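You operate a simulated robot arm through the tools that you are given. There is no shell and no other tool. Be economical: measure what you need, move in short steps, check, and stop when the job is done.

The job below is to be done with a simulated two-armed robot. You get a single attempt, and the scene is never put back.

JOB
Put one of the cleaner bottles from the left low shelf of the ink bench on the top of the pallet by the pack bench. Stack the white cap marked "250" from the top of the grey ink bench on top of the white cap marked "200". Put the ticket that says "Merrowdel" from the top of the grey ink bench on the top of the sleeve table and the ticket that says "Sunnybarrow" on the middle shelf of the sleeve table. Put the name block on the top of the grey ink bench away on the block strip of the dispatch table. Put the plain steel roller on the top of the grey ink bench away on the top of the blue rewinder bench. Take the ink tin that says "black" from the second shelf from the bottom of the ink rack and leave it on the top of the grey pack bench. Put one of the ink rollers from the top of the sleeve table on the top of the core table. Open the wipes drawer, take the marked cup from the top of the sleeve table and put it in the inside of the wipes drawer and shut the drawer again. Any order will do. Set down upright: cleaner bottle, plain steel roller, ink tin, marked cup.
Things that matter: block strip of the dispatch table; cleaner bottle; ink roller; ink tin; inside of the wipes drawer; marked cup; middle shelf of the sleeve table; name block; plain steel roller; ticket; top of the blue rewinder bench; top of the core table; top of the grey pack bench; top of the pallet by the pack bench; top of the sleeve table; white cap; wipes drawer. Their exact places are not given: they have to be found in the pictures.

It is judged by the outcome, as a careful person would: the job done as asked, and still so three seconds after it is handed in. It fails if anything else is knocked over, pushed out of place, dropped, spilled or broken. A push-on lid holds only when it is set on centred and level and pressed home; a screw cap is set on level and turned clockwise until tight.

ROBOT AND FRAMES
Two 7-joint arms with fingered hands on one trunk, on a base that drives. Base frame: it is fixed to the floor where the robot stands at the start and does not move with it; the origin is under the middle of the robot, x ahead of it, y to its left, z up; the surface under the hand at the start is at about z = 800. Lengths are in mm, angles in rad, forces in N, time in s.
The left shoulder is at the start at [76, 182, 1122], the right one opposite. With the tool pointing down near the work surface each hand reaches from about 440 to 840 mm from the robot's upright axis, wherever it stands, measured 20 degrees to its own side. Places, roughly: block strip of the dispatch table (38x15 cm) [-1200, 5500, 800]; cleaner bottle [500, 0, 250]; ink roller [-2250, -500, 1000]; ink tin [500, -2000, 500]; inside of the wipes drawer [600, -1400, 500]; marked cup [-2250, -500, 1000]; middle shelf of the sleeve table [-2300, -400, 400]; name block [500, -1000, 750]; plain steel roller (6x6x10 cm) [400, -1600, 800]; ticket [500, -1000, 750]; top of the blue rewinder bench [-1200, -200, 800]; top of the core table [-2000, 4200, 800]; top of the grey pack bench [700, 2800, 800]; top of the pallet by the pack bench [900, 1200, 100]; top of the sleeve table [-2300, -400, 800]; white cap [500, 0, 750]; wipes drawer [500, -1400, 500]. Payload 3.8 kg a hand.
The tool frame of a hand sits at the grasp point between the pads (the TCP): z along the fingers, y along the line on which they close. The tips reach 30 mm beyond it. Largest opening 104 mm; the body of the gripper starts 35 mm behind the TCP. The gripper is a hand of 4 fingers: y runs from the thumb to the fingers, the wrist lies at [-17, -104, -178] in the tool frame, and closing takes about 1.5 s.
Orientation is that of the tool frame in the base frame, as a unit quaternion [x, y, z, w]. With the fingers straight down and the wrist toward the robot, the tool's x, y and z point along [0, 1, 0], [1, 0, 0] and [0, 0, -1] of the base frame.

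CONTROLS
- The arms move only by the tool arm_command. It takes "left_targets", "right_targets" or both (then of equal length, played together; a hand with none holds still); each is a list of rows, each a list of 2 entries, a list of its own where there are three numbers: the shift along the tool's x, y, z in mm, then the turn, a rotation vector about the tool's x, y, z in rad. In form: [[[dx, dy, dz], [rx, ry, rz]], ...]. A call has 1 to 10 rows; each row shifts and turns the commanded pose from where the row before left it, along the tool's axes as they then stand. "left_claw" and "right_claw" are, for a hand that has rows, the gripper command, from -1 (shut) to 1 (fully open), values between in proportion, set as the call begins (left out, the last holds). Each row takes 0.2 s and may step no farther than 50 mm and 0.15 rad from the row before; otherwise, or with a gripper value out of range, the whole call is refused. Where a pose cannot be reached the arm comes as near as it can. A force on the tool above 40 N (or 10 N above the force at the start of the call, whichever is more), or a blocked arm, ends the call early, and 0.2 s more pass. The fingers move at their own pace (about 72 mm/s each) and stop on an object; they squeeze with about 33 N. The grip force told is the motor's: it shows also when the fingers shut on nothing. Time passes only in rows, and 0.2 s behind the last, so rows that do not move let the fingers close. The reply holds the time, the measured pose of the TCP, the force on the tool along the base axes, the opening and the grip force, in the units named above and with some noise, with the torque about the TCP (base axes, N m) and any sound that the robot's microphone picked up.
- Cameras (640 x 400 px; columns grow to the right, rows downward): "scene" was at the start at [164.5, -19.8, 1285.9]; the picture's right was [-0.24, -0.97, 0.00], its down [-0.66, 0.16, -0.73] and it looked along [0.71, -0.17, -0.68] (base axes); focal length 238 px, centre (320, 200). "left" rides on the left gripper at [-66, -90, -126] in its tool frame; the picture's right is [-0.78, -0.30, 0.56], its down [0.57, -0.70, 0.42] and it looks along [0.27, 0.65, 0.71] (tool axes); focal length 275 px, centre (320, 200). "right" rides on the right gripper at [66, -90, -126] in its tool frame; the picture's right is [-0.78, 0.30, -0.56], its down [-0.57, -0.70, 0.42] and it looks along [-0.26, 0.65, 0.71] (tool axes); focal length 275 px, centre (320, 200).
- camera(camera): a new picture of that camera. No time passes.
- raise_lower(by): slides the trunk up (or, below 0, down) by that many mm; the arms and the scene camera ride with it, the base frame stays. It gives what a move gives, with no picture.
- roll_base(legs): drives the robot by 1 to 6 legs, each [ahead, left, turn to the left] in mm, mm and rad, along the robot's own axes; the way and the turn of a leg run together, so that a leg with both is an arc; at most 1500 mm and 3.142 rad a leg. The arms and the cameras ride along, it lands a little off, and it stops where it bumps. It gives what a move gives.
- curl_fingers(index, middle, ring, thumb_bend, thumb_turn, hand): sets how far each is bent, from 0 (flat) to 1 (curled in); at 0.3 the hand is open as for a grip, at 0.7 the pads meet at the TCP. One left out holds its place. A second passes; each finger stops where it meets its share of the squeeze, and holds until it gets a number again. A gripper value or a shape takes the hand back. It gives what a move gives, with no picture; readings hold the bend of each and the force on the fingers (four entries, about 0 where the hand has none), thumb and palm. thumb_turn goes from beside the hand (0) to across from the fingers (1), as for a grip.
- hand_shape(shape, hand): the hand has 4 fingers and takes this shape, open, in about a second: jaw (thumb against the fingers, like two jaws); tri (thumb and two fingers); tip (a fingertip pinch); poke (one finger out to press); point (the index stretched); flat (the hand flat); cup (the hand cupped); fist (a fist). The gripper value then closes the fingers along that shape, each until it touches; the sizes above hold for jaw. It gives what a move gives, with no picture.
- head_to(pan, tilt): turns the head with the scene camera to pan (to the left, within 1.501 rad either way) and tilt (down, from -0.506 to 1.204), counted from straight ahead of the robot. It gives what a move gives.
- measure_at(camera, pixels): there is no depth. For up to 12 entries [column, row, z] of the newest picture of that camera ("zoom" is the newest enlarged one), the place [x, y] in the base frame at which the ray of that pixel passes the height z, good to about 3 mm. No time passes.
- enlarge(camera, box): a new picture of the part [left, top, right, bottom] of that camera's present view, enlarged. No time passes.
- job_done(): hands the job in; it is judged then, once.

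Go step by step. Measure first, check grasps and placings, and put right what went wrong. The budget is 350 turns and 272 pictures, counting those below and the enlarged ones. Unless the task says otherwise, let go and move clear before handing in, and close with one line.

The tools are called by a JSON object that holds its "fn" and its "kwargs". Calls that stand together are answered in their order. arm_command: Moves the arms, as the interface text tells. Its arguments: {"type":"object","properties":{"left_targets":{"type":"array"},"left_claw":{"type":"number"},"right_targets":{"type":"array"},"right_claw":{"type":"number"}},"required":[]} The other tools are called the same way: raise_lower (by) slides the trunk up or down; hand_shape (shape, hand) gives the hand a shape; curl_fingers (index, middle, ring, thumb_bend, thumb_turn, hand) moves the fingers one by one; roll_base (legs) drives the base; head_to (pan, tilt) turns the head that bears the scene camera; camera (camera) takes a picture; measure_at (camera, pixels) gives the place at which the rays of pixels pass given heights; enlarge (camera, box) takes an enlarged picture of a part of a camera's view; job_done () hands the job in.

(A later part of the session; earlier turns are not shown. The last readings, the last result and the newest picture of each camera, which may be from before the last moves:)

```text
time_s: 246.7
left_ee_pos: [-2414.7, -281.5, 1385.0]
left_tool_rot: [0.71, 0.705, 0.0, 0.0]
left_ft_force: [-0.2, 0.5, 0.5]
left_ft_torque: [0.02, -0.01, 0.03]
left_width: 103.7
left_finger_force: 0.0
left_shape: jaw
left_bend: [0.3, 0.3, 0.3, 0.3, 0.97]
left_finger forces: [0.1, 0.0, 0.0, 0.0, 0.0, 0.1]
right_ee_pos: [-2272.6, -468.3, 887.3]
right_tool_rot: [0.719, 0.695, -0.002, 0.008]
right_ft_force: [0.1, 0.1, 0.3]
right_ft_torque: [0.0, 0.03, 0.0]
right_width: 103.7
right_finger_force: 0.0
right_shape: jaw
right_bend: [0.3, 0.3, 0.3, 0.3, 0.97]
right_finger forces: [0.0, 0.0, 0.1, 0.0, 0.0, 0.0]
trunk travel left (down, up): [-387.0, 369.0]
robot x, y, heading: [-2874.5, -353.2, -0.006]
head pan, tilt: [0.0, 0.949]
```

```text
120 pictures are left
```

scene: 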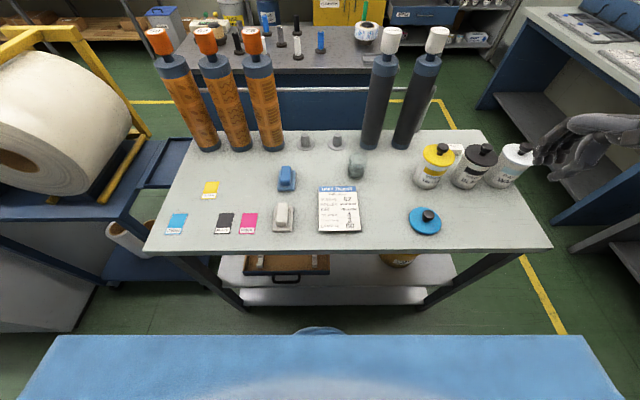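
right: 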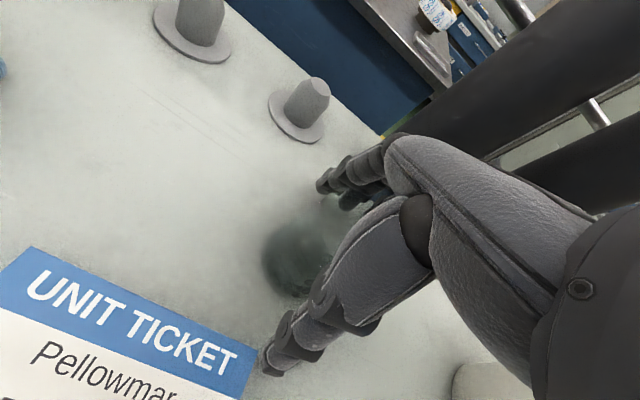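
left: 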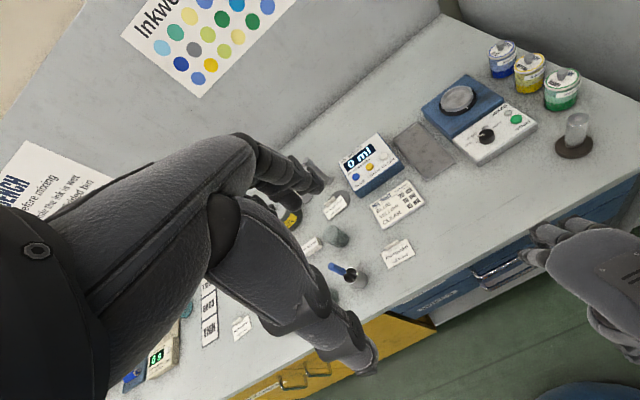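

{"fn": "arm_command", "kwargs": {"right_targets": [[[0, 0, 0], [0, 0, 0]], [[0, 0, 0], [0, 0, 0]], [[0, 0, 0], [0, 0, 0]], [[0, 0, 0], [0, 0, 0]], [[0, 0, 0], [0, 0, 0]], [[0, 0, 0], [0, 0, 0]]], "right_claw": -1}}

{"fn": "arm_command", "kwargs": {"right_targets": [[[0, 0, -25], [0, 0, 0]], [[0, 0, -45], [0, 0, 0]], [[0, 0, -45], [0, 0, 0]], [[0, 0, -45], [0, 0, 0]], [[0, 0, 0], [0, 0, 0]]]}}

{"fn": "camera", "kwargs": {"camera": "right"}}

```text
time_s: 248.1
left_ee_pos: [-2415.7, -280.8, 1384.8]
left_tool_rot: [0.71, 0.704, -0.001, -0.001]
left_ft_force: [0.1, -1.2, 0.0]
left_ft_torque: [-0.02, -0.02, 0.01]
left_width: 103.7
left_finger_force: 0.1
left_shape: jaw
left_bend: [0.3, 0.3, 0.3, 0.3, 0.97]
left_finger forces: [0.0, 0.0, 0.1, 0.1, 0.0, 0.0]
right_ee_pos: [-2272.6, -468.2, 888.5]
right_tool_rot: [0.719, 0.695, -0.002, 0.008]
right_ft_force: [0.6, -0.3, 0.1]
right_ft_torque: [-0.02, -0.02, 0.01]
right_width: 39.4
right_finger_force: 32.2
right_shape: jaw
right_bend: [0.74, 0.52, 0.54, 0.73, 1.0]
right_finger forces: [17.1, 11.7, 0.0, 0.1, 28.6, 0.0]
trunk travel left (down, up): [-387.0, 369.0]
robot x, y, heading: [-2877.6, -348.0, -0.008]
head pan, tilt: [0.0, 0.949]
```

```text
time_s: 249.3
left_ee_pos: [-2414.7, -281.5, 1384.3]
left_tool_rot: [0.709, 0.705, 0.001, -0.001]
left_ft_force: [0.8, 0.2, -0.3]
left_ft_torque: [-0.04, 0.03, 0.03]
left_width: 104.0
left_finger_force: 0.1
left_shape: jaw
left_bend: [0.3, 0.3, 0.3, 0.3, 0.97]
left_finger forces: [0.1, 0.1, 0.0, 0.0, 0.0, 0.0]
right_ee_pos: [-2273.8, -467.0, 1049.0]
right_tool_rot: [0.719, 0.695, -0.003, 0.008]
right_ft_force: [-0.9, -1.0, 0.2]
right_ft_torque: [-0.01, 0.01, 0.03]
right_width: 39.6
right_finger_force: 33.2
right_shape: jaw
right_bend: [0.74, 0.52, 0.55, 0.73, 1.0]
right_finger forces: [17.3, 11.9, 0.0, 0.0, 28.5, 0.0]
trunk travel left (down, up): [-387.0, 369.0]
robot x, y, heading: [-2872.2, -351.2, -0.007]
head pan, tilt: [0.0, 0.949]
```

```text
119 pictures are left
```

right: 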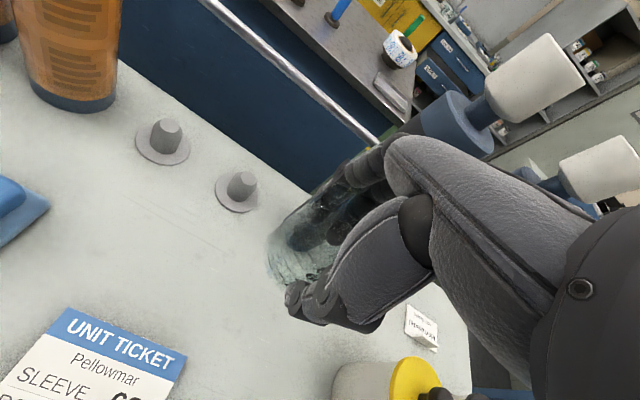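

Cup lifted. Raise the trunk and drive back to the open drawer: strafe right past the table end, then forward.

{"fn": "raise_lower", "kwargs": {"by": 200}}

{"fn": "roll_base", "kwargs": {"legs": [[0, -940, 0.006], [1500, 0, 0], [700, 0, 0], [300, 90, 0]]}}

{"fn": "head_to", "kwargs": {"pan": -0.1, "tilt": 0.75}}

{"fn": "camera", "kwargs": {"camera": "scene"}}

```text
time_s: 251.5
left_ee_pos: [-2415.8, -280.1, 1584.5]
left_tool_rot: [0.71, 0.704, 0.0, 0.0]
left_ft_force: [-0.6, -0.1, -0.1]
left_ft_torque: [-0.02, 0.02, 0.01]
left_width: 103.9
left_finger_force: 0.1
left_shape: jaw
left_bend: [0.3, 0.3, 0.3, 0.3, 0.97]
left_finger forces: [0.0, 0.0, 0.0, 0.0, 0.0, 0.0]
right_ee_pos: [-2275.2, -468.0, 1248.1]
right_tool_rot: [0.718, 0.696, -0.003, 0.007]
right_ft_force: [0.2, -0.2, -0.6]
right_ft_torque: [0.0, 0.01, 0.03]
right_width: 39.5
right_finger_force: 33.0
right_shape: jaw
right_bend: [0.74, 0.52, 0.55, 0.73, 1.0]
right_finger forces: [17.4, 12.0, 0.0, 0.1, 28.5, 0.0]
trunk travel left (down, up): [-587.0, 169.0]
robot x, y, heading: [-2872.1, -353.9, -0.006]
head pan, tilt: [0.0, 0.949]
```

```text
time_s: 268.5
left_ee_pos: [83.3, -1081.8, 1584.6]
left_tool_rot: [0.7, 0.714, 0.0, 0.0]
left_ft_force: [0.9, -0.3, -0.1]
left_ft_torque: [0.0, 0.01, 0.01]
left_width: 104.0
left_finger_force: 0.0
left_shape: jaw
left_bend: [0.3, 0.3, 0.3, 0.3, 0.97]
left_finger forces: [0.1, 0.0, 0.0, 0.1, 0.1, 0.0]
right_ee_pos: [228.4, -1264.9, 1248.5]
right_tool_rot: [0.71, 0.705, -0.002, 0.007]
right_ft_force: [0.6, -0.3, -0.9]
right_ft_torque: [0.0, 0.01, 0.04]
right_width: 39.3
right_finger_force: 33.2
right_shape: jaw
right_bend: [0.74, 0.52, 0.55, 0.73, 1.0]
right_finger forces: [17.2, 12.0, 0.0, 0.0, 28.4, 0.0]
trunk travel left (down, up): [-587.0, 169.0]
robot x, y, heading: [-373.1, -1163.7, 0.018]
head pan, tilt: [0.0, 0.949]
```

```text
time_s: 269.2
left_ee_pos: [82.7, -1083.0, 1585.4]
left_tool_rot: [0.701, 0.713, 0.0, 0.0]
left_ft_force: [-0.1, 0.9, 0.2]
left_ft_torque: [0.01, 0.0, -0.04]
left_width: 103.8
left_finger_force: 0.0
left_shape: jaw
left_bend: [0.3, 0.3, 0.3, 0.3, 0.97]
left_finger forces: [0.1, 0.0, 0.1, 0.0, 0.0, 0.1]
right_ee_pos: [228.5, -1265.7, 1249.9]
right_tool_rot: [0.71, 0.704, -0.002, 0.008]
right_ft_force: [-0.2, 0.2, -0.1]
right_ft_torque: [0.0, 0.0, -0.02]
right_width: 39.2
right_finger_force: 32.6
right_shape: jaw
right_bend: [0.74, 0.52, 0.55, 0.73, 1.0]
right_finger forces: [17.3, 12.0, 0.1, 0.1, 28.6, 0.0]
trunk travel left (down, up): [-587.0, 169.0]
robot x, y, heading: [-371.9, -1163.2, 0.018]
head pan, tilt: [-0.099, 0.75]
```

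```text
118 pictures are left
```

scene: 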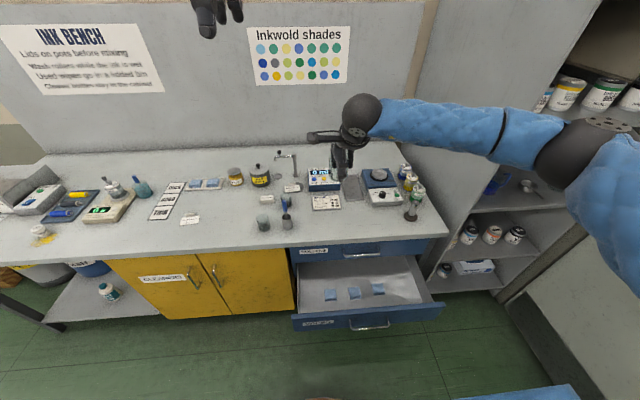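

{"fn": "measure_at", "kwargs": {"camera": "scene", "pixels": [[295, 317, 610], [440, 306, 610], [365, 312, 610], [353, 293, 530], [355, 272, 530], [385, 272, 530], [330, 275, 530], [300, 260, 700], [355, 248, 800]]}}

{"fn": "enlarge", "kwargs": {"camera": "scene", "box": [270, 190, 460, 340]}}

```text
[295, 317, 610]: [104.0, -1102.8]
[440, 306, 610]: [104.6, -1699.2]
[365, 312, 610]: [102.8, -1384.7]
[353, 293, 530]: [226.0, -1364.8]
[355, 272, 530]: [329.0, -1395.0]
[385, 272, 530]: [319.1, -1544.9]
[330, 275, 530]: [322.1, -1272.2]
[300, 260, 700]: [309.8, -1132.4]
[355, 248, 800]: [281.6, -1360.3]
```

```text
2.67 times, centred on (365, 265) of scene
```

zoom: 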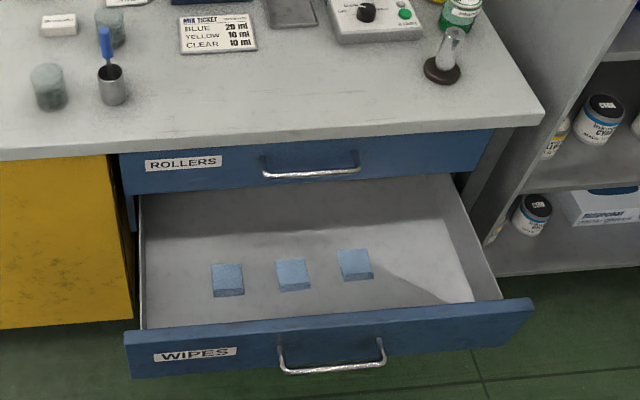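

{"fn": "measure_at", "kwargs": {"camera": "scene", "pixels": [[428, 296, 540], [406, 293, 530], [386, 293, 530], [324, 300, 530], [299, 300, 540], [400, 303, 530], [421, 303, 530], [380, 284, 530]]}}

```text
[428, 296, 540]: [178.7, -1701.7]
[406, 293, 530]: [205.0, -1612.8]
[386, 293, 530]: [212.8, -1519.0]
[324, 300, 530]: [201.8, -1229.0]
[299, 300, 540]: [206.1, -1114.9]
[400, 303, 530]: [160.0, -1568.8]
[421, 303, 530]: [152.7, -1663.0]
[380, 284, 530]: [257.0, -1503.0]
```

Free space in the drawer is at its right: y −1520…−1690, x≈130–260. Drive right 295 mm, align, and lower the trunk.

{"fn": "roll_base", "kwargs": {"legs": [[0, -295, -0.018]]}}

{"fn": "arm_command", "kwargs": {"right_targets": [[[-25, -15, 0], [0, 0, 0]], [[-25, -15, 0], [0, 0, 0]], [[0, 0, 0], [0, 0, 0]]]}}

{"fn": "raise_lower", "kwargs": {"by": -420}}

{"fn": "camera", "kwargs": {"camera": "right"}}

```text
time_s: 271.3
left_ee_pos: [86.9, -1387.4, 1585.6]
left_tool_rot: [0.706, 0.708, 0.001, 0.0]
left_ft_force: [-0.9, 0.3, 0.1]
left_ft_torque: [0.02, 0.03, -0.01]
left_width: 103.7
left_finger_force: 0.2
left_shape: jaw
left_bend: [0.3, 0.3, 0.3, 0.3, 0.97]
left_finger forces: [0.0, 0.0, 0.1, 0.2, 0.1, 0.1]
right_ee_pos: [228.5, -1572.3, 1248.2]
right_tool_rot: [0.716, 0.698, -0.002, 0.009]
right_ft_force: [0.6, 0.2, -0.5]
right_ft_torque: [-0.04, 0.0, 0.01]
right_width: 39.5
right_finger_force: 33.1
right_shape: jaw
right_bend: [0.74, 0.52, 0.55, 0.73, 1.0]
right_finger forces: [17.3, 12.1, 0.0, 0.0, 28.5, 0.0]
trunk travel left (down, up): [-587.0, 169.0]
robot x, y, heading: [-370.4, -1468.1, 0.001]
head pan, tilt: [-0.099, 0.75]
```

```text
time_s: 272.1
left_ee_pos: [87.0, -1385.9, 1584.9]
left_tool_rot: [0.706, 0.708, 0.0, 0.001]
left_ft_force: [0.9, 0.0, -0.3]
left_ft_torque: [-0.05, 0.0, -0.02]
left_width: 103.7
left_finger_force: 0.0
left_shape: jaw
left_bend: [0.3, 0.3, 0.3, 0.3, 0.97]
left_finger forces: [0.0, 0.0, 0.1, 0.0, 0.1, 0.0]
right_ee_pos: [198.6, -1621.4, 1249.3]
right_tool_rot: [0.715, 0.699, -0.003, 0.009]
right_ft_force: [-0.9, 0.4, 0.2]
right_ft_torque: [0.0, 0.02, 0.02]
right_width: 39.4
right_finger_force: 32.8
right_shape: jaw
right_bend: [0.74, 0.52, 0.55, 0.73, 1.0]
right_finger forces: [17.2, 12.0, 0.1, 0.0, 28.4, 0.1]
trunk travel left (down, up): [-587.0, 169.0]
robot x, y, heading: [-369.7, -1462.9, 0.0]
head pan, tilt: [-0.099, 0.75]
```

```text
refused: -420 is not a number from -400 to 400
```

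```text
116 pictures are left
```

right: 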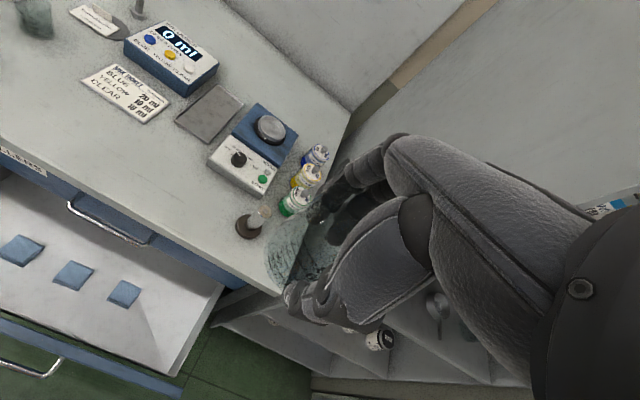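

{"fn": "measure_at", "kwargs": {"camera": "right", "pixels": [[200, 320, 590], [200, 320, 540], [136, 288, 530], [170, 370, 590], [252, 235, 800], [160, 330, 530], [175, 345, 530]]}}

{"fn": "raise_lower", "kwargs": {"by": -400}}

{"fn": "camera", "kwargs": {"camera": "right"}}

```text
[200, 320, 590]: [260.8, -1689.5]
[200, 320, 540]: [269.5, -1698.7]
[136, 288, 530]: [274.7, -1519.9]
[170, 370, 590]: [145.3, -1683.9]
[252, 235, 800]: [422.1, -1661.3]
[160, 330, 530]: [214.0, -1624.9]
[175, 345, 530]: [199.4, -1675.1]
```

```text
time_s: 275.9
left_ee_pos: [86.9, -1388.6, 1185.3]
left_tool_rot: [0.707, 0.707, 0.0, 0.0]
left_ft_force: [-0.1, 0.0, 0.2]
left_ft_torque: [-0.01, -0.03, -0.03]
left_width: 103.7
left_finger_force: 0.2
left_shape: jaw
left_bend: [0.3, 0.3, 0.3, 0.3, 0.97]
left_finger forces: [0.1, 0.1, 0.0, 0.1, 0.0, 0.1]
right_ee_pos: [197.7, -1622.7, 850.4]
right_tool_rot: [0.715, 0.699, -0.002, 0.008]
right_ft_force: [0.6, 0.4, -0.5]
right_ft_torque: [0.0, 0.03, -0.04]
right_width: 39.3
right_finger_force: 33.6
right_shape: jaw
right_bend: [0.74, 0.52, 0.55, 0.73, 1.0]
right_finger forces: [17.5, 12.2, 0.0, 0.1, 28.5, 0.1]
trunk travel left (down, up): [-187.0, 569.0]
robot x, y, heading: [-366.7, -1462.6, 0.001]
head pan, tilt: [-0.099, 0.75]
```

```text
115 pictures are left
```

right: 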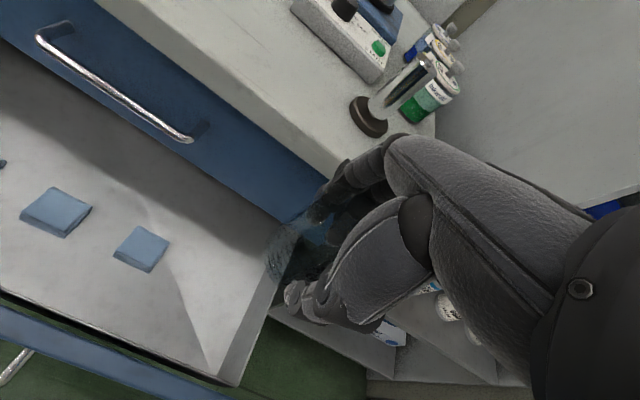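

Right wall is at y≈−1685; nudge 15 mm left. Lower the trunk by 180 more.

{"fn": "arm_command", "kwargs": {"right_targets": [[[15, 0, 20], [0, 0, 0]], [[0, 0, 30], [0, 0, 0]]]}}

{"fn": "raise_lower", "kwargs": {"by": -180}}

{"fn": "camera", "kwargs": {"camera": "right"}}

```text
time_s: 276.5
left_ee_pos: [86.7, -1388.8, 1184.4]
left_tool_rot: [0.707, 0.707, 0.0, 0.0]
left_ft_force: [-0.4, 0.0, 0.1]
left_ft_torque: [-0.01, -0.01, -0.03]
left_width: 103.5
left_finger_force: 0.0
left_shape: jaw
left_bend: [0.3, 0.3, 0.3, 0.3, 0.97]
left_finger forces: [0.1, 0.0, 0.0, 0.1, 0.0, 0.0]
right_ee_pos: [199.6, -1609.2, 798.5]
right_tool_rot: [0.716, 0.698, -0.003, 0.008]
right_ft_force: [0.1, -0.2, -0.2]
right_ft_torque: [-0.02, -0.03, 0.01]
right_width: 39.4
right_finger_force: 32.7
right_shape: jaw
right_bend: [0.74, 0.52, 0.55, 0.73, 1.0]
right_finger forces: [17.5, 12.2, 0.0, 0.0, 28.5, 0.0]
trunk travel left (down, up): [-187.0, 569.0]
robot x, y, heading: [-369.9, -1463.4, -0.003]
head pan, tilt: [-0.099, 0.75]
```

```text
time_s: 278.5
left_ee_pos: [87.1, -1387.0, 1005.7]
left_tool_rot: [0.706, 0.708, 0.0, -0.001]
left_ft_force: [0.7, -0.3, 0.5]
left_ft_torque: [0.04, -0.02, 0.02]
left_width: 103.8
left_finger_force: 0.0
left_shape: jaw
left_bend: [0.3, 0.3, 0.3, 0.3, 0.97]
left_finger forces: [0.0, 0.0, 0.0, 0.0, 0.0, 0.1]
right_ee_pos: [198.6, -1607.5, 620.0]
right_tool_rot: [0.716, 0.698, 0.0, 0.009]
right_ft_force: [-0.1, -0.5, -0.4]
right_ft_torque: [0.0, 0.01, -0.02]
right_width: 39.3
right_finger_force: 32.8
right_shape: jaw
right_bend: [0.74, 0.52, 0.55, 0.73, 1.0]
right_finger forces: [17.4, 12.5, 0.1, 0.0, 28.5, 0.0]
trunk travel left (down, up): [-7.0, 749.0]
robot x, y, heading: [-370.2, -1465.7, 0.002]
head pan, tilt: [-0.099, 0.75]
```

```text
114 pictures are left
```

right: 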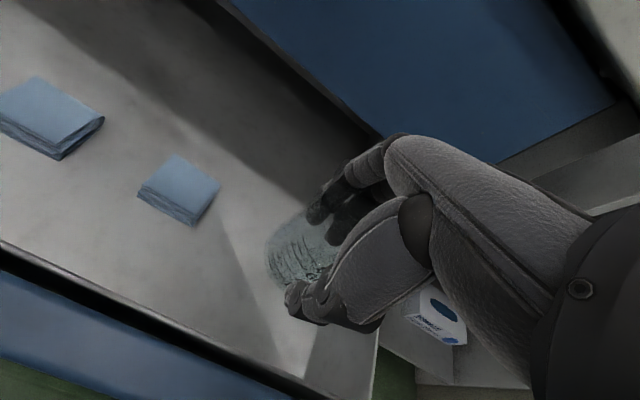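

Hand is over the free part of the drawer. Lower in steps until contact.

{"fn": "arm_command", "kwargs": {"right_targets": [[[0, 0, 20], [0, 0, 0]], [[0, 0, 15], [0, 0, 0]], [[0, 0, 10], [0, 0, 0]], [[0, 0, 0], [0, 0, 0]]]}}

{"fn": "camera", "kwargs": {"camera": "right"}}

```text
time_s: 279.5
left_ee_pos: [85.9, -1388.6, 1005.1]
left_tool_rot: [0.707, 0.708, 0.0, -0.001]
left_ft_force: [-0.1, 0.1, -0.7]
left_ft_torque: [0.03, -0.01, -0.02]
left_width: 103.5
left_finger_force: 0.0
left_shape: jaw
left_bend: [0.3, 0.3, 0.3, 0.3, 0.97]
left_finger forces: [0.0, 0.0, 0.1, 0.0, 0.0, 0.1]
right_ee_pos: [198.5, -1608.5, 573.1]
right_tool_rot: [0.717, 0.697, -0.001, 0.008]
right_ft_force: [-0.2, 0.0, -0.2]
right_ft_torque: [0.0, 0.03, -0.01]
right_width: 39.6
right_finger_force: 33.4
right_shape: jaw
right_bend: [0.74, 0.52, 0.55, 0.73, 1.0]
right_finger forces: [17.7, 12.3, 0.0, 0.1, 28.3, 0.0]
trunk travel left (down, up): [-7.0, 749.0]
robot x, y, heading: [-371.4, -1464.1, -0.001]
head pan, tilt: [-0.099, 0.75]
```

```text
113 pictures are left
```

right: 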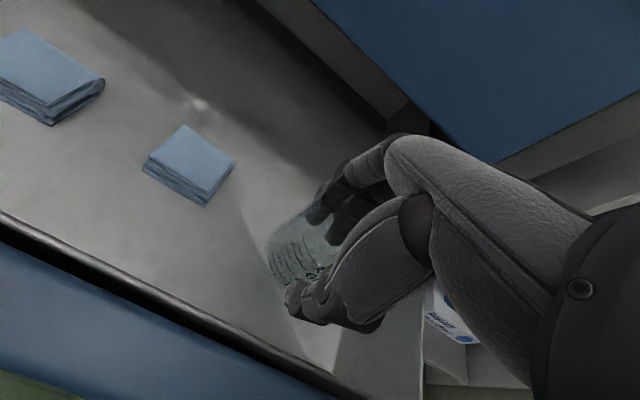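

{"fn": "arm_command", "kwargs": {"right_targets": [[[0, 0, 10], [0, 0, 0]], [[0, 0, 8], [0, 0, 0]], [[0, 0, 6], [0, 0, 0]], [[0, 0, 6], [0, 0, 0]], [[0, 0, 0], [0, 0, 0]]]}}

```text
time_s: 280.7
left_ee_pos: [86.5, -1387.9, 1004.8]
left_tool_rot: [0.706, 0.708, 0.0, 0.0]
left_ft_force: [0.0, -0.3, -0.8]
left_ft_torque: [-0.04, 0.02, 0.0]
left_width: 103.9
left_finger_force: 0.0
left_shape: jaw
left_bend: [0.3, 0.3, 0.3, 0.3, 0.97]
left_finger forces: [0.0, 0.0, 0.1, 0.0, 0.0, 0.0]
right_ee_pos: [198.3, -1608.3, 544.3]
right_tool_rot: [0.716, 0.698, -0.002, 0.007]
right_ft_force: [-1.0, -0.5, -0.5]
right_ft_torque: [0.0, 0.01, -0.04]
right_width: 39.4
right_finger_force: 32.8
right_shape: jaw
right_bend: [0.74, 0.52, 0.55, 0.73, 1.0]
right_finger forces: [17.6, 12.5, 0.1, 0.0, 28.3, 0.0]
trunk travel left (down, up): [-7.0, 749.0]
robot x, y, heading: [-369.3, -1464.2, 0.004]
head pan, tilt: [-0.099, 0.75]
```

{"fn": "arm_command", "kwargs": {"right_targets": [[[0, 0, 5], [0, 0, 0]], [[0, 0, 5], [0, 0, 0]], [[0, 0, 4], [0, 0, 0]], [[0, 0, 4], [0, 0, 0]], [[0, 0, 4], [0, 0, 0]], [[0, 0, 0], [0, 0, 0]]]}}

{"fn": "camera", "kwargs": {"camera": "right"}}

```text
time_s: 282.1
left_ee_pos: [87.9, -1386.7, 1005.0]
left_tool_rot: [0.706, 0.708, 0.0, 0.0]
left_ft_force: [0.2, -0.3, -0.7]
left_ft_torque: [0.01, -0.01, 0.0]
left_width: 103.8
left_finger_force: 0.0
left_shape: jaw
left_bend: [0.3, 0.3, 0.3, 0.3, 0.97]
left_finger forces: [0.1, 0.0, 0.0, 0.1, 0.1, 0.0]
right_ee_pos: [199.5, -1609.4, 521.1]
right_tool_rot: [0.716, 0.698, -0.001, 0.008]
right_ft_force: [0.5, -0.2, -0.7]
right_ft_torque: [-0.02, -0.01, -0.01]
right_width: 39.4
right_finger_force: 32.9
right_shape: jaw
right_bend: [0.74, 0.52, 0.55, 0.73, 1.0]
right_finger forces: [17.6, 12.5, 0.0, 0.0, 28.3, 0.0]
trunk travel left (down, up): [-7.0, 749.0]
robot x, y, heading: [-368.2, -1463.1, 0.004]
head pan, tilt: [-0.099, 0.75]
```

```text
112 pictures are left
```

right: 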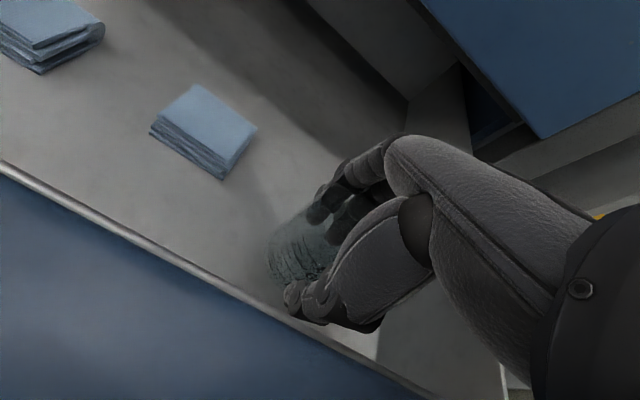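

{"fn": "arm_command", "kwargs": {"right_targets": [[[0, 0, 5], [0, 0, 0]], [[0, 0, 4], [0, 0, 0]], [[0, 0, 4], [0, 0, 0]], [[0, 0, 4], [0, 0, 0]], [[0, 0, 4], [0, 0, 0]], [[0, 0, 4], [0, 0, 0]], [[0, 0, 0], [0, 0, 0]]]}}

```text
time_s: 283.2
left_ee_pos: [86.0, -1388.0, 1005.7]
left_tool_rot: [0.707, 0.708, 0.0, -0.001]
left_ft_force: [0.4, -0.2, -0.6]
left_ft_torque: [0.0, 0.0, 0.01]
left_width: 103.7
left_finger_force: 0.0
left_shape: jaw
left_bend: [0.3, 0.3, 0.3, 0.3, 0.97]
left_finger forces: [0.0, 0.0, 0.1, 0.0, 0.0, 0.0]
right_ee_pos: [204.6, -1608.7, 512.6]
right_tool_rot: [0.716, 0.698, 0.007, 0.014]
right_ft_force: [1.8, -1.9, 19.2]
right_ft_torque: [-0.1, 1.74, 0.2]
right_width: 39.5
right_finger_force: 32.9
right_shape: jaw
right_bend: [0.74, 0.52, 0.55, 0.73, 1.0]
right_finger forces: [17.6, 12.5, 0.1, 0.0, 28.5, 0.0]
trunk travel left (down, up): [-7.0, 749.0]
robot x, y, heading: [-371.2, -1468.0, -0.001]
head pan, tilt: [-0.099, 0.75]
stopped in row 5 (right hand): the force on the tool passed its limit at 45 N (the readings are from after the stop); the commanded pose is now the measured one
```

The torque shows the heel of the hand touching the drawer's front panel (~90 mm behind). Go up, 45 mm deeper, and down again.

{"fn": "arm_command", "kwargs": {"right_targets": [[[0, 0, -12], [0, 0, 0]], [[0, 25, 0], [0, 0, 0]], [[0, 25, 0], [0, 0, 0]], [[0, 0, 8], [0, 0, 0]], [[0, 0, 4], [0, 0, 0]], [[0, 0, 4], [0, 0, 0]], [[0, 0, 4], [0, 0, 0]], [[0, 0, 4], [0, 0, 0]], [[0, 0, 0], [0, 0, 0]]]}}

{"fn": "camera", "kwargs": {"camera": "right"}}

```text
time_s: 285.2
left_ee_pos: [86.1, -1387.7, 1006.1]
left_tool_rot: [0.706, 0.708, 0.001, 0.001]
left_ft_force: [-1.0, 0.0, 0.3]
left_ft_torque: [-0.03, -0.02, 0.0]
left_width: 103.6
left_finger_force: 0.1
left_shape: jaw
left_bend: [0.3, 0.3, 0.3, 0.3, 0.97]
left_finger forces: [0.1, 0.1, 0.0, 0.0, 0.0, 0.0]
right_ee_pos: [252.8, -1610.3, 501.2]
right_tool_rot: [0.716, 0.698, 0.006, 0.014]
right_ft_force: [-0.5, -0.4, 15.2]
right_ft_torque: [-0.06, 0.01, -0.03]
right_width: 40.0
right_finger_force: 33.1
right_shape: jaw
right_bend: [0.74, 0.52, 0.55, 0.73, 1.0]
right_finger forces: [18.2, 14.1, 0.0, 0.0, 31.2, 0.1]
trunk travel left (down, up): [-7.0, 749.0]
robot x, y, heading: [-368.3, -1466.7, 0.001]
head pan, tilt: [-0.099, 0.75]
```

```text
111 pictures are left
```

right: 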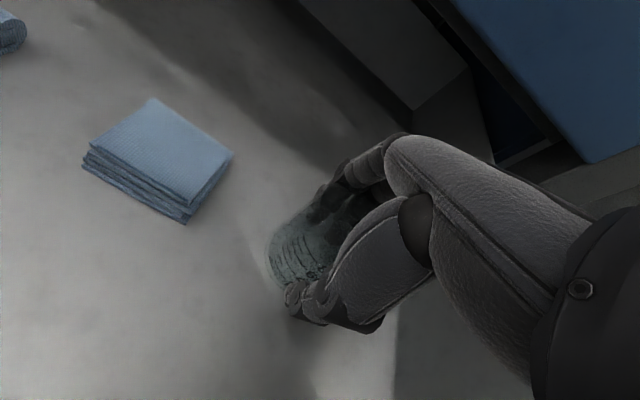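

Cup rests on the drawer floor (15 N, no torque). Ease, open, and rise.

{"fn": "arm_command", "kwargs": {"right_targets": [[[0, 0, -1], [0, 0, 0]], [[0, 0, 0], [0, 0, 0]], [[0, 0, 0], [0, 0, 0]], [[0, 0, 0], [0, 0, 0]], [[0, 0, -20], [0, 0, 0]], [[0, 0, -40], [0, 0, 0]], [[0, 0, -40], [0, 0, 0]]], "right_claw": 0.4}}

{"fn": "camera", "kwargs": {"camera": "right"}}

```text
time_s: 286.8
left_ee_pos: [87.7, -1387.0, 1004.4]
left_tool_rot: [0.707, 0.708, 0.0, 0.0]
left_ft_force: [0.0, 0.4, 0.3]
left_ft_torque: [0.03, -0.02, 0.01]
left_width: 103.7
left_finger_force: 0.1
left_shape: jaw
left_bend: [0.3, 0.3, 0.3, 0.3, 0.97]
left_finger forces: [0.0, 0.0, 0.0, 0.0, 0.1, 0.1]
right_ee_pos: [249.6, -1608.7, 599.9]
right_tool_rot: [0.715, 0.699, 0.003, 0.011]
right_ft_force: [0.2, -0.5, -0.7]
right_ft_torque: [0.0, 0.0, -0.02]
right_width: 72.6
right_finger_force: 0.1
right_shape: jaw
right_bend: [0.27, 0.37, 0.34, 0.57, 0.99]
right_finger forces: [0.0, 0.0, 0.0, 0.0, 0.0, 0.0]
trunk travel left (down, up): [-7.0, 749.0]
robot x, y, heading: [-369.1, -1464.9, 0.0]
head pan, tilt: [-0.099, 0.75]
```

```text
110 pictures are left
```

right: 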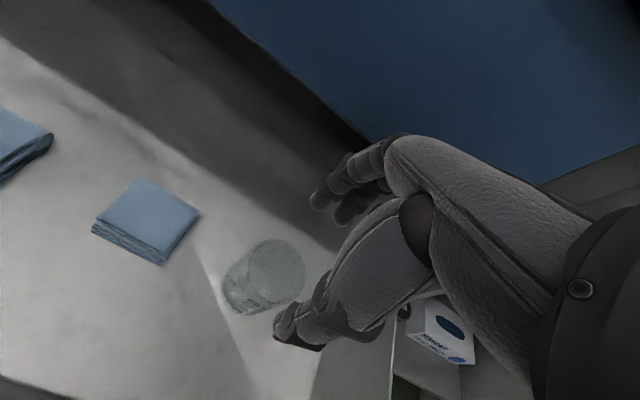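

Cup stands upright in the drawer. Raise the hand, back out, make a fist-like closed hand, and lower it in front of the panel to push it shut.

{"fn": "arm_command", "kwargs": {"right_targets": [[[0, 0, -45], [0, 0, 0]], [[0, 0, -45], [0, 0, 0]], [[0, 0, -45], [0, 0, 0]], [[0, 0, 0], [0, 0, 0]]], "right_claw": -0.9}}

{"fn": "roll_base", "kwargs": {"legs": [[-290, 0, 0]]}}

{"fn": "arm_command", "kwargs": {"right_targets": [[[30, 0, 35], [0, 0, 0]], [[30, 0, 35], [0, 0, 0]], [[5, 0, 45], [0, 0, 0]], [[0, 0, 45], [0, 0, 0]], [[0, 0, 0], [0, 0, 0]]]}}

{"fn": "camera", "kwargs": {"camera": "scene"}}

```text
time_s: 287.8
left_ee_pos: [86.9, -1388.3, 1005.6]
left_tool_rot: [0.707, 0.707, 0.0, 0.0]
left_ft_force: [0.3, 0.2, 0.3]
left_ft_torque: [-0.01, 0.0, 0.01]
left_width: 103.8
left_finger_force: 0.1
left_shape: jaw
left_bend: [0.3, 0.3, 0.3, 0.3, 0.97]
left_finger forces: [0.1, 0.0, 0.1, 0.0, 0.0, 0.1]
right_ee_pos: [245.5, -1607.7, 735.3]
right_tool_rot: [0.716, 0.698, 0.004, 0.011]
right_ft_force: [-0.5, 0.8, 1.0]
right_ft_torque: [-0.01, 0.01, 0.01]
right_width: 5.2
right_finger_force: 0.0
right_shape: jaw
right_bend: [0.71, 0.67, 0.67, 0.72, 1.0]
right_finger forces: [0.1, 0.1, 0.1, 0.0, 0.1, 0.0]
trunk travel left (down, up): [-7.0, 749.0]
robot x, y, heading: [-367.6, -1462.4, 0.004]
head pan, tilt: [-0.099, 0.75]
```

```text
time_s: 289.8
left_ee_pos: [-205.1, -1388.3, 1005.7]
left_tool_rot: [0.707, 0.707, 0.001, 0.001]
left_ft_force: [-0.3, 0.5, 0.4]
left_ft_torque: [0.03, -0.02, 0.05]
left_width: 103.7
left_finger_force: 0.0
left_shape: jaw
left_bend: [0.3, 0.3, 0.3, 0.3, 0.97]
left_finger forces: [0.0, 0.1, 0.0, 0.0, 0.0, 0.0]
right_ee_pos: [-45.3, -1607.9, 735.8]
right_tool_rot: [0.716, 0.698, 0.003, 0.012]
right_ft_force: [0.0, -0.2, 0.2]
right_ft_torque: [0.02, -0.01, -0.01]
right_width: 5.4
right_finger_force: 0.1
right_shape: jaw
right_bend: [0.71, 0.67, 0.67, 0.72, 1.0]
right_finger forces: [0.0, 0.0, 0.0, 0.0, 0.0, 0.1]
trunk travel left (down, up): [-7.0, 749.0]
robot x, y, heading: [-662.0, -1462.3, -0.003]
head pan, tilt: [-0.099, 0.75]
```

```text
time_s: 291.0
left_ee_pos: [-205.1, -1388.3, 1006.0]
left_tool_rot: [0.707, 0.707, 0.001, -0.001]
left_ft_force: [0.8, -0.1, 0.9]
left_ft_torque: [0.02, 0.01, 0.0]
left_width: 103.7
left_finger_force: 0.0
left_shape: jaw
left_bend: [0.3, 0.3, 0.3, 0.3, 0.97]
left_finger forces: [0.1, 0.0, 0.0, 0.0, 0.1, 0.0]
right_ee_pos: [-38.8, -1544.2, 574.7]
right_tool_rot: [0.715, 0.699, 0.004, 0.011]
right_ft_force: [1.8, 0.1, -0.9]
right_ft_torque: [0.01, -0.03, 0.02]
right_width: 5.6
right_finger_force: 0.1
right_shape: jaw
right_bend: [0.71, 0.67, 0.67, 0.72, 1.0]
right_finger forces: [0.0, 0.0, 0.0, 0.0, 0.1, 0.0]
trunk travel left (down, up): [-7.0, 749.0]
robot x, y, heading: [-662.3, -1463.5, 0.005]
head pan, tilt: [-0.099, 0.75]
```

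```text
109 pictures are left
```

scene: 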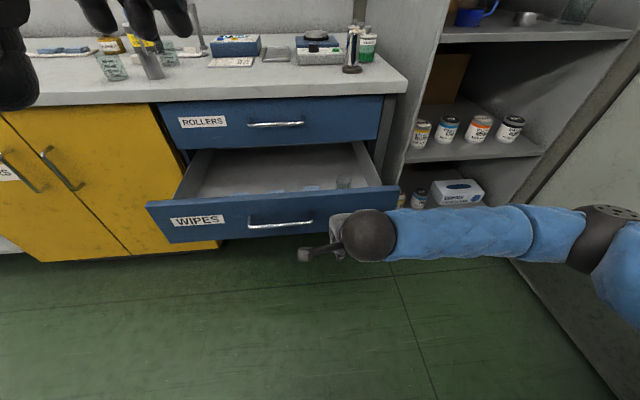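

Lower 35 mm more and push by driving forward.

{"fn": "arm_command", "kwargs": {"right_targets": [[[0, 0, 30], [0, 0, 0]], [[0, 0, 0], [0, 0, 0]]]}}

{"fn": "roll_base", "kwargs": {"legs": [[310, 0, 0]]}}

{"fn": "camera", "kwargs": {"camera": "scene"}}

```text
time_s: 291.6
left_ee_pos: [-203.4, -1388.0, 1004.5]
left_tool_rot: [0.707, 0.708, 0.001, 0.0]
left_ft_force: [0.8, 0.3, -0.3]
left_ft_torque: [-0.02, 0.01, 0.01]
left_width: 103.9
left_finger_force: 0.0
left_shape: jaw
left_bend: [0.3, 0.3, 0.3, 0.3, 0.97]
left_finger forces: [0.0, 0.0, 0.0, 0.0, 0.0, 0.0]
right_ee_pos: [-38.4, -1544.6, 544.8]
right_tool_rot: [0.716, 0.698, 0.005, 0.011]
right_ft_force: [-0.1, 0.4, 0.2]
right_ft_torque: [0.02, -0.03, -0.02]
right_width: 5.5
right_finger_force: 0.0
right_shape: jaw
right_bend: [0.71, 0.67, 0.67, 0.72, 1.0]
right_finger forces: [0.0, 0.0, 0.0, 0.1, 0.1, 0.0]
trunk travel left (down, up): [-7.0, 749.0]
robot x, y, heading: [-660.5, -1464.2, -0.003]
head pan, tilt: [-0.099, 0.75]
```

```text
time_s: 293.6
left_ee_pos: [102.7, -1388.9, 1004.8]
left_tool_rot: [0.708, 0.707, 0.0, 0.0]
left_ft_force: [0.1, 0.1, -0.3]
left_ft_torque: [0.03, -0.03, 0.03]
left_width: 103.8
left_finger_force: 0.1
left_shape: jaw
left_bend: [0.3, 0.3, 0.3, 0.3, 0.97]
left_finger forces: [0.1, 0.0, 0.1, 0.1, 0.0, 0.0]
right_ee_pos: [268.4, -1547.1, 544.5]
right_tool_rot: [0.717, 0.697, 0.004, 0.012]
right_ft_force: [1.0, 0.4, -0.3]
right_ft_torque: [-0.02, -0.01, 0.03]
right_width: 5.5
right_finger_force: 0.0
right_shape: jaw
right_bend: [0.71, 0.67, 0.67, 0.72, 1.0]
right_finger forces: [0.0, 0.1, 0.0, 0.1, 0.0, 0.0]
trunk travel left (down, up): [-7.0, 749.0]
robot x, y, heading: [-352.2, -1466.2, 0.001]
head pan, tilt: [-0.099, 0.75]
```

```text
108 pictures are left
```

scene: 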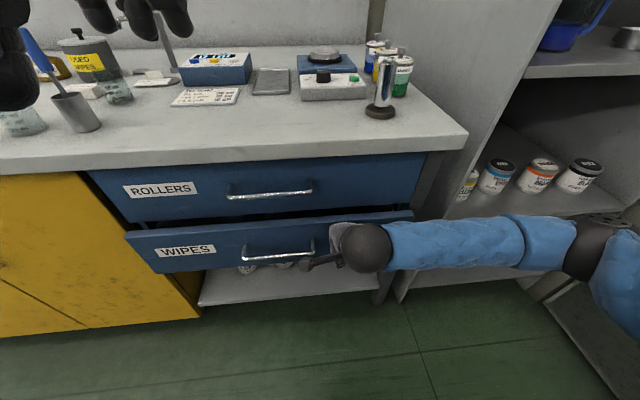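

About 50 mm left. Push on in 45 + until resistance.

{"fn": "roll_base", "kwargs": {"legs": [[45, 0, 0]]}}

{"fn": "enlarge", "kwargs": {"camera": "scene", "box": [80, 130, 440, 310]}}

```text
time_s: 294.6
left_ee_pos: [147.4, -1389.9, 1005.4]
left_tool_rot: [0.707, 0.707, -0.001, 0.0]
left_ft_force: [-0.3, 0.2, -0.2]
left_ft_torque: [0.02, 0.01, -0.03]
left_width: 103.8
left_finger_force: 0.0
left_shape: jaw
left_bend: [0.3, 0.3, 0.3, 0.3, 0.97]
left_finger forces: [0.0, 0.0, 0.0, 0.0, 0.1, 0.1]
right_ee_pos: [311.6, -1545.2, 545.0]
right_tool_rot: [0.716, 0.698, 0.002, 0.01]
right_ft_force: [-18.5, -0.8, -3.4]
right_ft_torque: [0.04, -0.11, -0.33]
right_width: 3.4
right_finger_force: 0.0
right_shape: jaw
right_bend: [0.71, 0.71, 0.68, 0.72, 1.0]
right_finger forces: [0.1, 15.7, 3.3, 0.1, 0.0, 0.0]
trunk travel left (down, up): [-7.0, 749.0]
robot x, y, heading: [-303.5, -1463.8, 0.002]
head pan, tilt: [-0.099, 0.75]
```

```text
1.78 times, centred on (260, 220) of scene
```

zoom: 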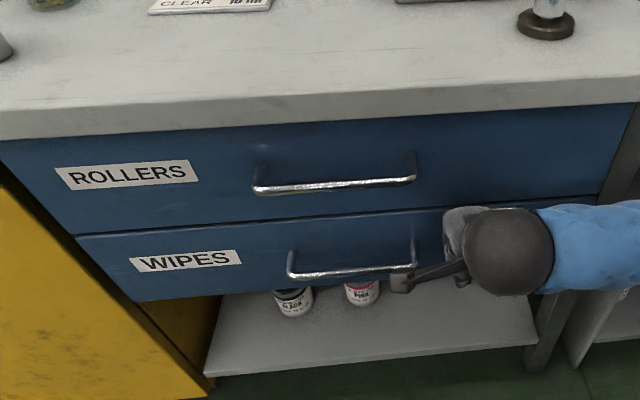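

The drawer is shut (18 N end stop). Back off, raise, and go for the steel roller with the left hand (robot to y≈−1800).

{"fn": "roll_base", "kwargs": {"legs": [[-250, 0, 0]]}}

{"fn": "raise_lower", "kwargs": {"by": 330}}

{"fn": "arm_command", "kwargs": {"right_targets": [[[0, 0, -45], [0, 0, 0]], [[0, 0, -45], [0, 0, 0]], [[0, 0, -45], [0, 0, 0]], [[0, 0, -45], [0, 0, 0]]]}}

{"fn": "roll_base", "kwargs": {"legs": [[0, -320, 0], [300, 0, 0]]}}

{"fn": "camera", "kwargs": {"camera": "scene"}}

```text
time_s: 296.4
left_ee_pos: [-105.0, -1388.3, 1004.2]
left_tool_rot: [0.707, 0.707, 0.0, 0.0]
left_ft_force: [0.4, 0.1, -0.1]
left_ft_torque: [0.05, 0.0, 0.01]
left_width: 103.9
left_finger_force: 0.1
left_shape: jaw
left_bend: [0.3, 0.3, 0.3, 0.3, 0.97]
left_finger forces: [0.1, 0.1, 0.0, 0.1, 0.1, 0.1]
right_ee_pos: [59.4, -1546.9, 544.2]
right_tool_rot: [0.716, 0.698, 0.002, 0.009]
right_ft_force: [-0.6, 0.4, -0.1]
right_ft_torque: [-0.04, 0.02, -0.02]
right_width: 5.4
right_finger_force: 0.0
right_shape: jaw
right_bend: [0.71, 0.67, 0.67, 0.72, 1.0]
right_finger forces: [0.1, 0.0, 0.0, 0.0, 0.1, 0.1]
trunk travel left (down, up): [-7.0, 749.0]
robot x, y, heading: [-558.0, -1463.0, 0.002]
head pan, tilt: [-0.099, 0.75]
```

```text
time_s: 299.6
left_ee_pos: [-104.5, -1389.2, 1334.8]
left_tool_rot: [0.707, 0.708, 0.0, -0.001]
left_ft_force: [0.3, -0.3, 0.8]
left_ft_torque: [0.01, 0.01, -0.03]
left_width: 103.2
left_finger_force: 0.0
left_shape: jaw
left_bend: [0.3, 0.3, 0.3, 0.3, 0.97]
left_finger forces: [0.0, 0.1, 0.0, 0.0, 0.0, 0.0]
right_ee_pos: [57.4, -1545.0, 872.7]
right_tool_rot: [0.715, 0.699, 0.002, 0.01]
right_ft_force: [-1.2, 0.4, 0.5]
right_ft_torque: [0.01, -0.01, -0.01]
right_width: 5.2
right_finger_force: 0.1
right_shape: jaw
right_bend: [0.71, 0.67, 0.67, 0.72, 1.0]
right_finger forces: [0.0, 0.0, 0.0, 0.1, 0.0, 0.0]
trunk travel left (down, up): [-337.0, 419.0]
robot x, y, heading: [-565.1, -1464.3, 0.003]
head pan, tilt: [-0.099, 0.75]
```

```text
time_s: 300.6
left_ee_pos: [-107.3, -1388.5, 1334.8]
left_tool_rot: [0.707, 0.707, 0.0, 0.0]
left_ft_force: [0.2, -0.3, 0.2]
left_ft_torque: [-0.02, -0.01, 0.03]
left_width: 103.7
left_finger_force: 0.0
left_shape: jaw
left_bend: [0.3, 0.3, 0.3, 0.3, 0.97]
left_finger forces: [0.1, 0.0, 0.0, 0.0, 0.0, 0.1]
right_ee_pos: [56.7, -1543.6, 1055.2]
right_tool_rot: [0.715, 0.699, 0.002, 0.009]
right_ft_force: [0.5, -0.8, 0.0]
right_ft_torque: [-0.01, 0.01, 0.0]
right_width: 5.3
right_finger_force: 0.0
right_shape: jaw
right_bend: [0.71, 0.67, 0.67, 0.72, 1.0]
right_finger forces: [0.0, 0.0, 0.0, 0.0, 0.1, 0.1]
trunk travel left (down, up): [-337.0, 419.0]
robot x, y, heading: [-561.9, -1464.3, 0.002]
head pan, tilt: [-0.099, 0.75]
```

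```text
time_s: 302.1
left_ee_pos: [-75.3, -1528.2, 1333.4]
left_tool_rot: [0.682, 0.731, 0.001, -0.003]
left_ft_force: [0.5, -0.2, 0.5]
left_ft_torque: [0.01, 0.01, 0.01]
left_width: 103.6
left_finger_force: 0.1
left_shape: jaw
left_bend: [0.3, 0.3, 0.3, 0.3, 0.97]
left_finger forces: [0.0, 0.1, 0.0, 0.0, 0.0, 0.1]
right_ee_pos: [95.9, -1671.3, 1052.9]
right_tool_rot: [0.692, 0.722, 0.002, 0.008]
right_ft_force: [0.0, 0.2, -0.3]
right_ft_torque: [0.04, 0.02, 0.02]
right_width: 5.4
right_finger_force: 0.1
right_shape: jaw
right_bend: [0.71, 0.67, 0.67, 0.72, 1.0]
right_finger forces: [0.0, 0.0, 0.0, 0.0, 0.0, 0.0]
trunk travel left (down, up): [-337.0, 419.0]
robot x, y, heading: [-529.6, -1635.6, 0.073]
head pan, tilt: [-0.099, 0.75]
stopped in leg 1: the robot was blocked; the commanded pose is now the measured one
```

```text
106 pictures are left
```

scene: 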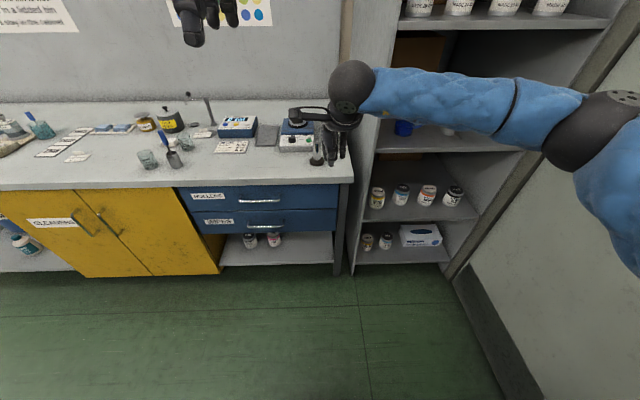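

I bumped the wall on the right with the right elbow. Move back left, and take the steel roller with the right hand from y≈−1490.

{"fn": "roll_base", "kwargs": {"legs": [[0, 145, -0.073], [370, 0, 0]]}}

{"fn": "head_to", "kwargs": {"pan": -0.3, "tilt": 0.85}}

{"fn": "camera", "kwargs": {"camera": "right"}}

```text
time_s: 305.5
left_ee_pos: [297.2, -1415.8, 1335.6]
left_tool_rot: [0.709, 0.705, 0.0, -0.002]
left_ft_force: [-0.4, 0.6, -0.2]
left_ft_torque: [0.01, 0.01, 0.0]
left_width: 103.9
left_finger_force: 0.0
left_shape: jaw
left_bend: [0.3, 0.3, 0.3, 0.3, 0.97]
left_finger forces: [0.0, 0.0, 0.0, 0.0, 0.1, 0.1]
right_ee_pos: [458.0, -1571.3, 1053.5]
right_tool_rot: [0.717, 0.697, -0.001, 0.009]
right_ft_force: [-0.1, -0.3, -0.3]
right_ft_torque: [-0.02, 0.0, 0.01]
right_width: 5.4
right_finger_force: 0.0
right_shape: jaw
right_bend: [0.71, 0.67, 0.67, 0.72, 1.0]
right_finger forces: [0.0, 0.0, 0.0, 0.0, 0.0, 0.0]
trunk travel left (down, up): [-337.0, 419.0]
robot x, y, heading: [-159.2, -1488.6, -0.003]
head pan, tilt: [-0.099, 0.75]
```

```text
time_s: 306.2
left_ee_pos: [295.1, -1414.7, 1333.3]
left_tool_rot: [0.708, 0.706, 0.001, -0.001]
left_ft_force: [0.3, 0.1, -0.5]
left_ft_torque: [0.0, 0.01, 0.02]
left_width: 103.8
left_finger_force: 0.1
left_shape: jaw
left_bend: [0.3, 0.3, 0.3, 0.3, 0.97]
left_finger forces: [0.1, 0.1, 0.0, 0.1, 0.0, 0.1]
right_ee_pos: [455.6, -1572.7, 1053.6]
right_tool_rot: [0.717, 0.697, 0.001, 0.01]
right_ft_force: [-0.9, -0.2, 0.9]
right_ft_torque: [0.0, 0.04, 0.0]
right_width: 5.5
right_finger_force: 0.0
right_shape: jaw
right_bend: [0.71, 0.67, 0.67, 0.72, 1.0]
right_finger forces: [0.1, 0.0, 0.0, 0.0, 0.1, 0.0]
trunk travel left (down, up): [-337.0, 419.0]
robot x, y, heading: [-161.6, -1488.2, 0.002]
head pan, tilt: [-0.3, 0.85]
```

```text
105 pictures are left
```

right: 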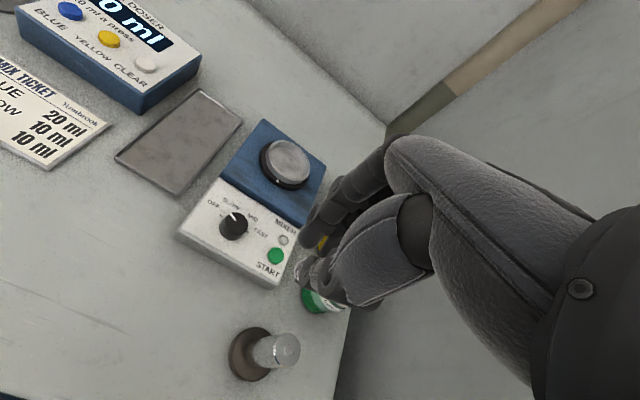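

{"fn": "measure_at", "kwargs": {"camera": "right", "pixels": [[249, 354, 808], [287, 350, 890], [287, 350, 900], [228, 357, 808], [322, 308, 850], [290, 285, 830], [310, 290, 870]]}}

{"fn": "enlarge", "kwargs": {"camera": "right", "box": [200, 270, 360, 400]}}

```text
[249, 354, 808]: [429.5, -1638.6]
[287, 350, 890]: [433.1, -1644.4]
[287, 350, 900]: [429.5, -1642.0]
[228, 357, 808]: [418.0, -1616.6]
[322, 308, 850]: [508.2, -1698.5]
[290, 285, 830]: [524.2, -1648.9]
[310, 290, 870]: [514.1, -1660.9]
```

```text
3.08 times, centred on (280, 335) of right
```

zoom: 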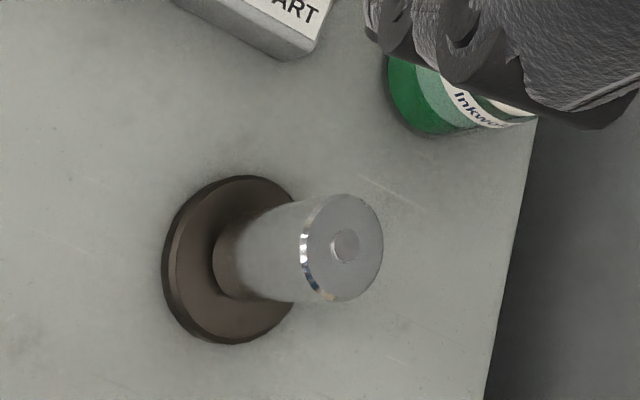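

Roller at (430,−1641), ~100 mm tall, ~33 mm steel on a brown foot. Move above and descend to z≈882 with a moderate opening.

{"fn": "arm_command", "kwargs": {"right_targets": [[[-33, -13, 20], [0, 0, 0]], [[-32, -13, 20], [0, 0, 0]], [[0, 0, 40], [0, 0, 0]], [[0, 0, 40], [0, 0, 0]], [[0, 0, 0], [0, 0, 0]]], "right_claw": 0.15}}

{"fn": "camera", "kwargs": {"camera": "right"}}

```text
time_s: 307.4
left_ee_pos: [294.2, -1415.3, 1333.6]
left_tool_rot: [0.709, 0.705, 0.001, 0.0]
left_ft_force: [0.0, 0.4, -0.3]
left_ft_torque: [0.01, -0.03, 0.0]
left_width: 103.7
left_finger_force: 0.1
left_shape: jaw
left_bend: [0.3, 0.3, 0.3, 0.3, 0.97]
left_finger forces: [0.1, 0.0, 0.0, 0.0, 0.0, 0.0]
right_ee_pos: [430.5, -1637.3, 934.1]
right_tool_rot: [0.717, 0.697, 0.002, 0.01]
right_ft_force: [-0.6, 0.1, -0.6]
right_ft_torque: [0.02, -0.01, -0.02]
right_width: 59.3
right_finger_force: 0.0
right_shape: jaw
right_bend: [0.73, 0.42, 0.38, 0.65, 0.99]
right_finger forces: [0.0, 0.1, 0.0, 0.0, 0.1, 0.0]
trunk travel left (down, up): [-337.0, 419.0]
robot x, y, heading: [-161.6, -1485.3, -0.004]
head pan, tilt: [-0.3, 0.85]
```

```text
103 pictures are left
```

right: 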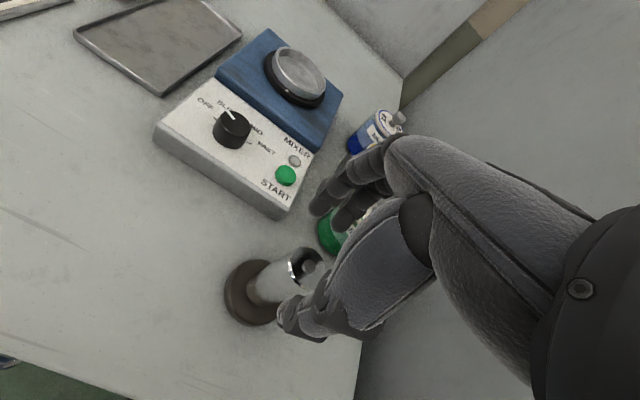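

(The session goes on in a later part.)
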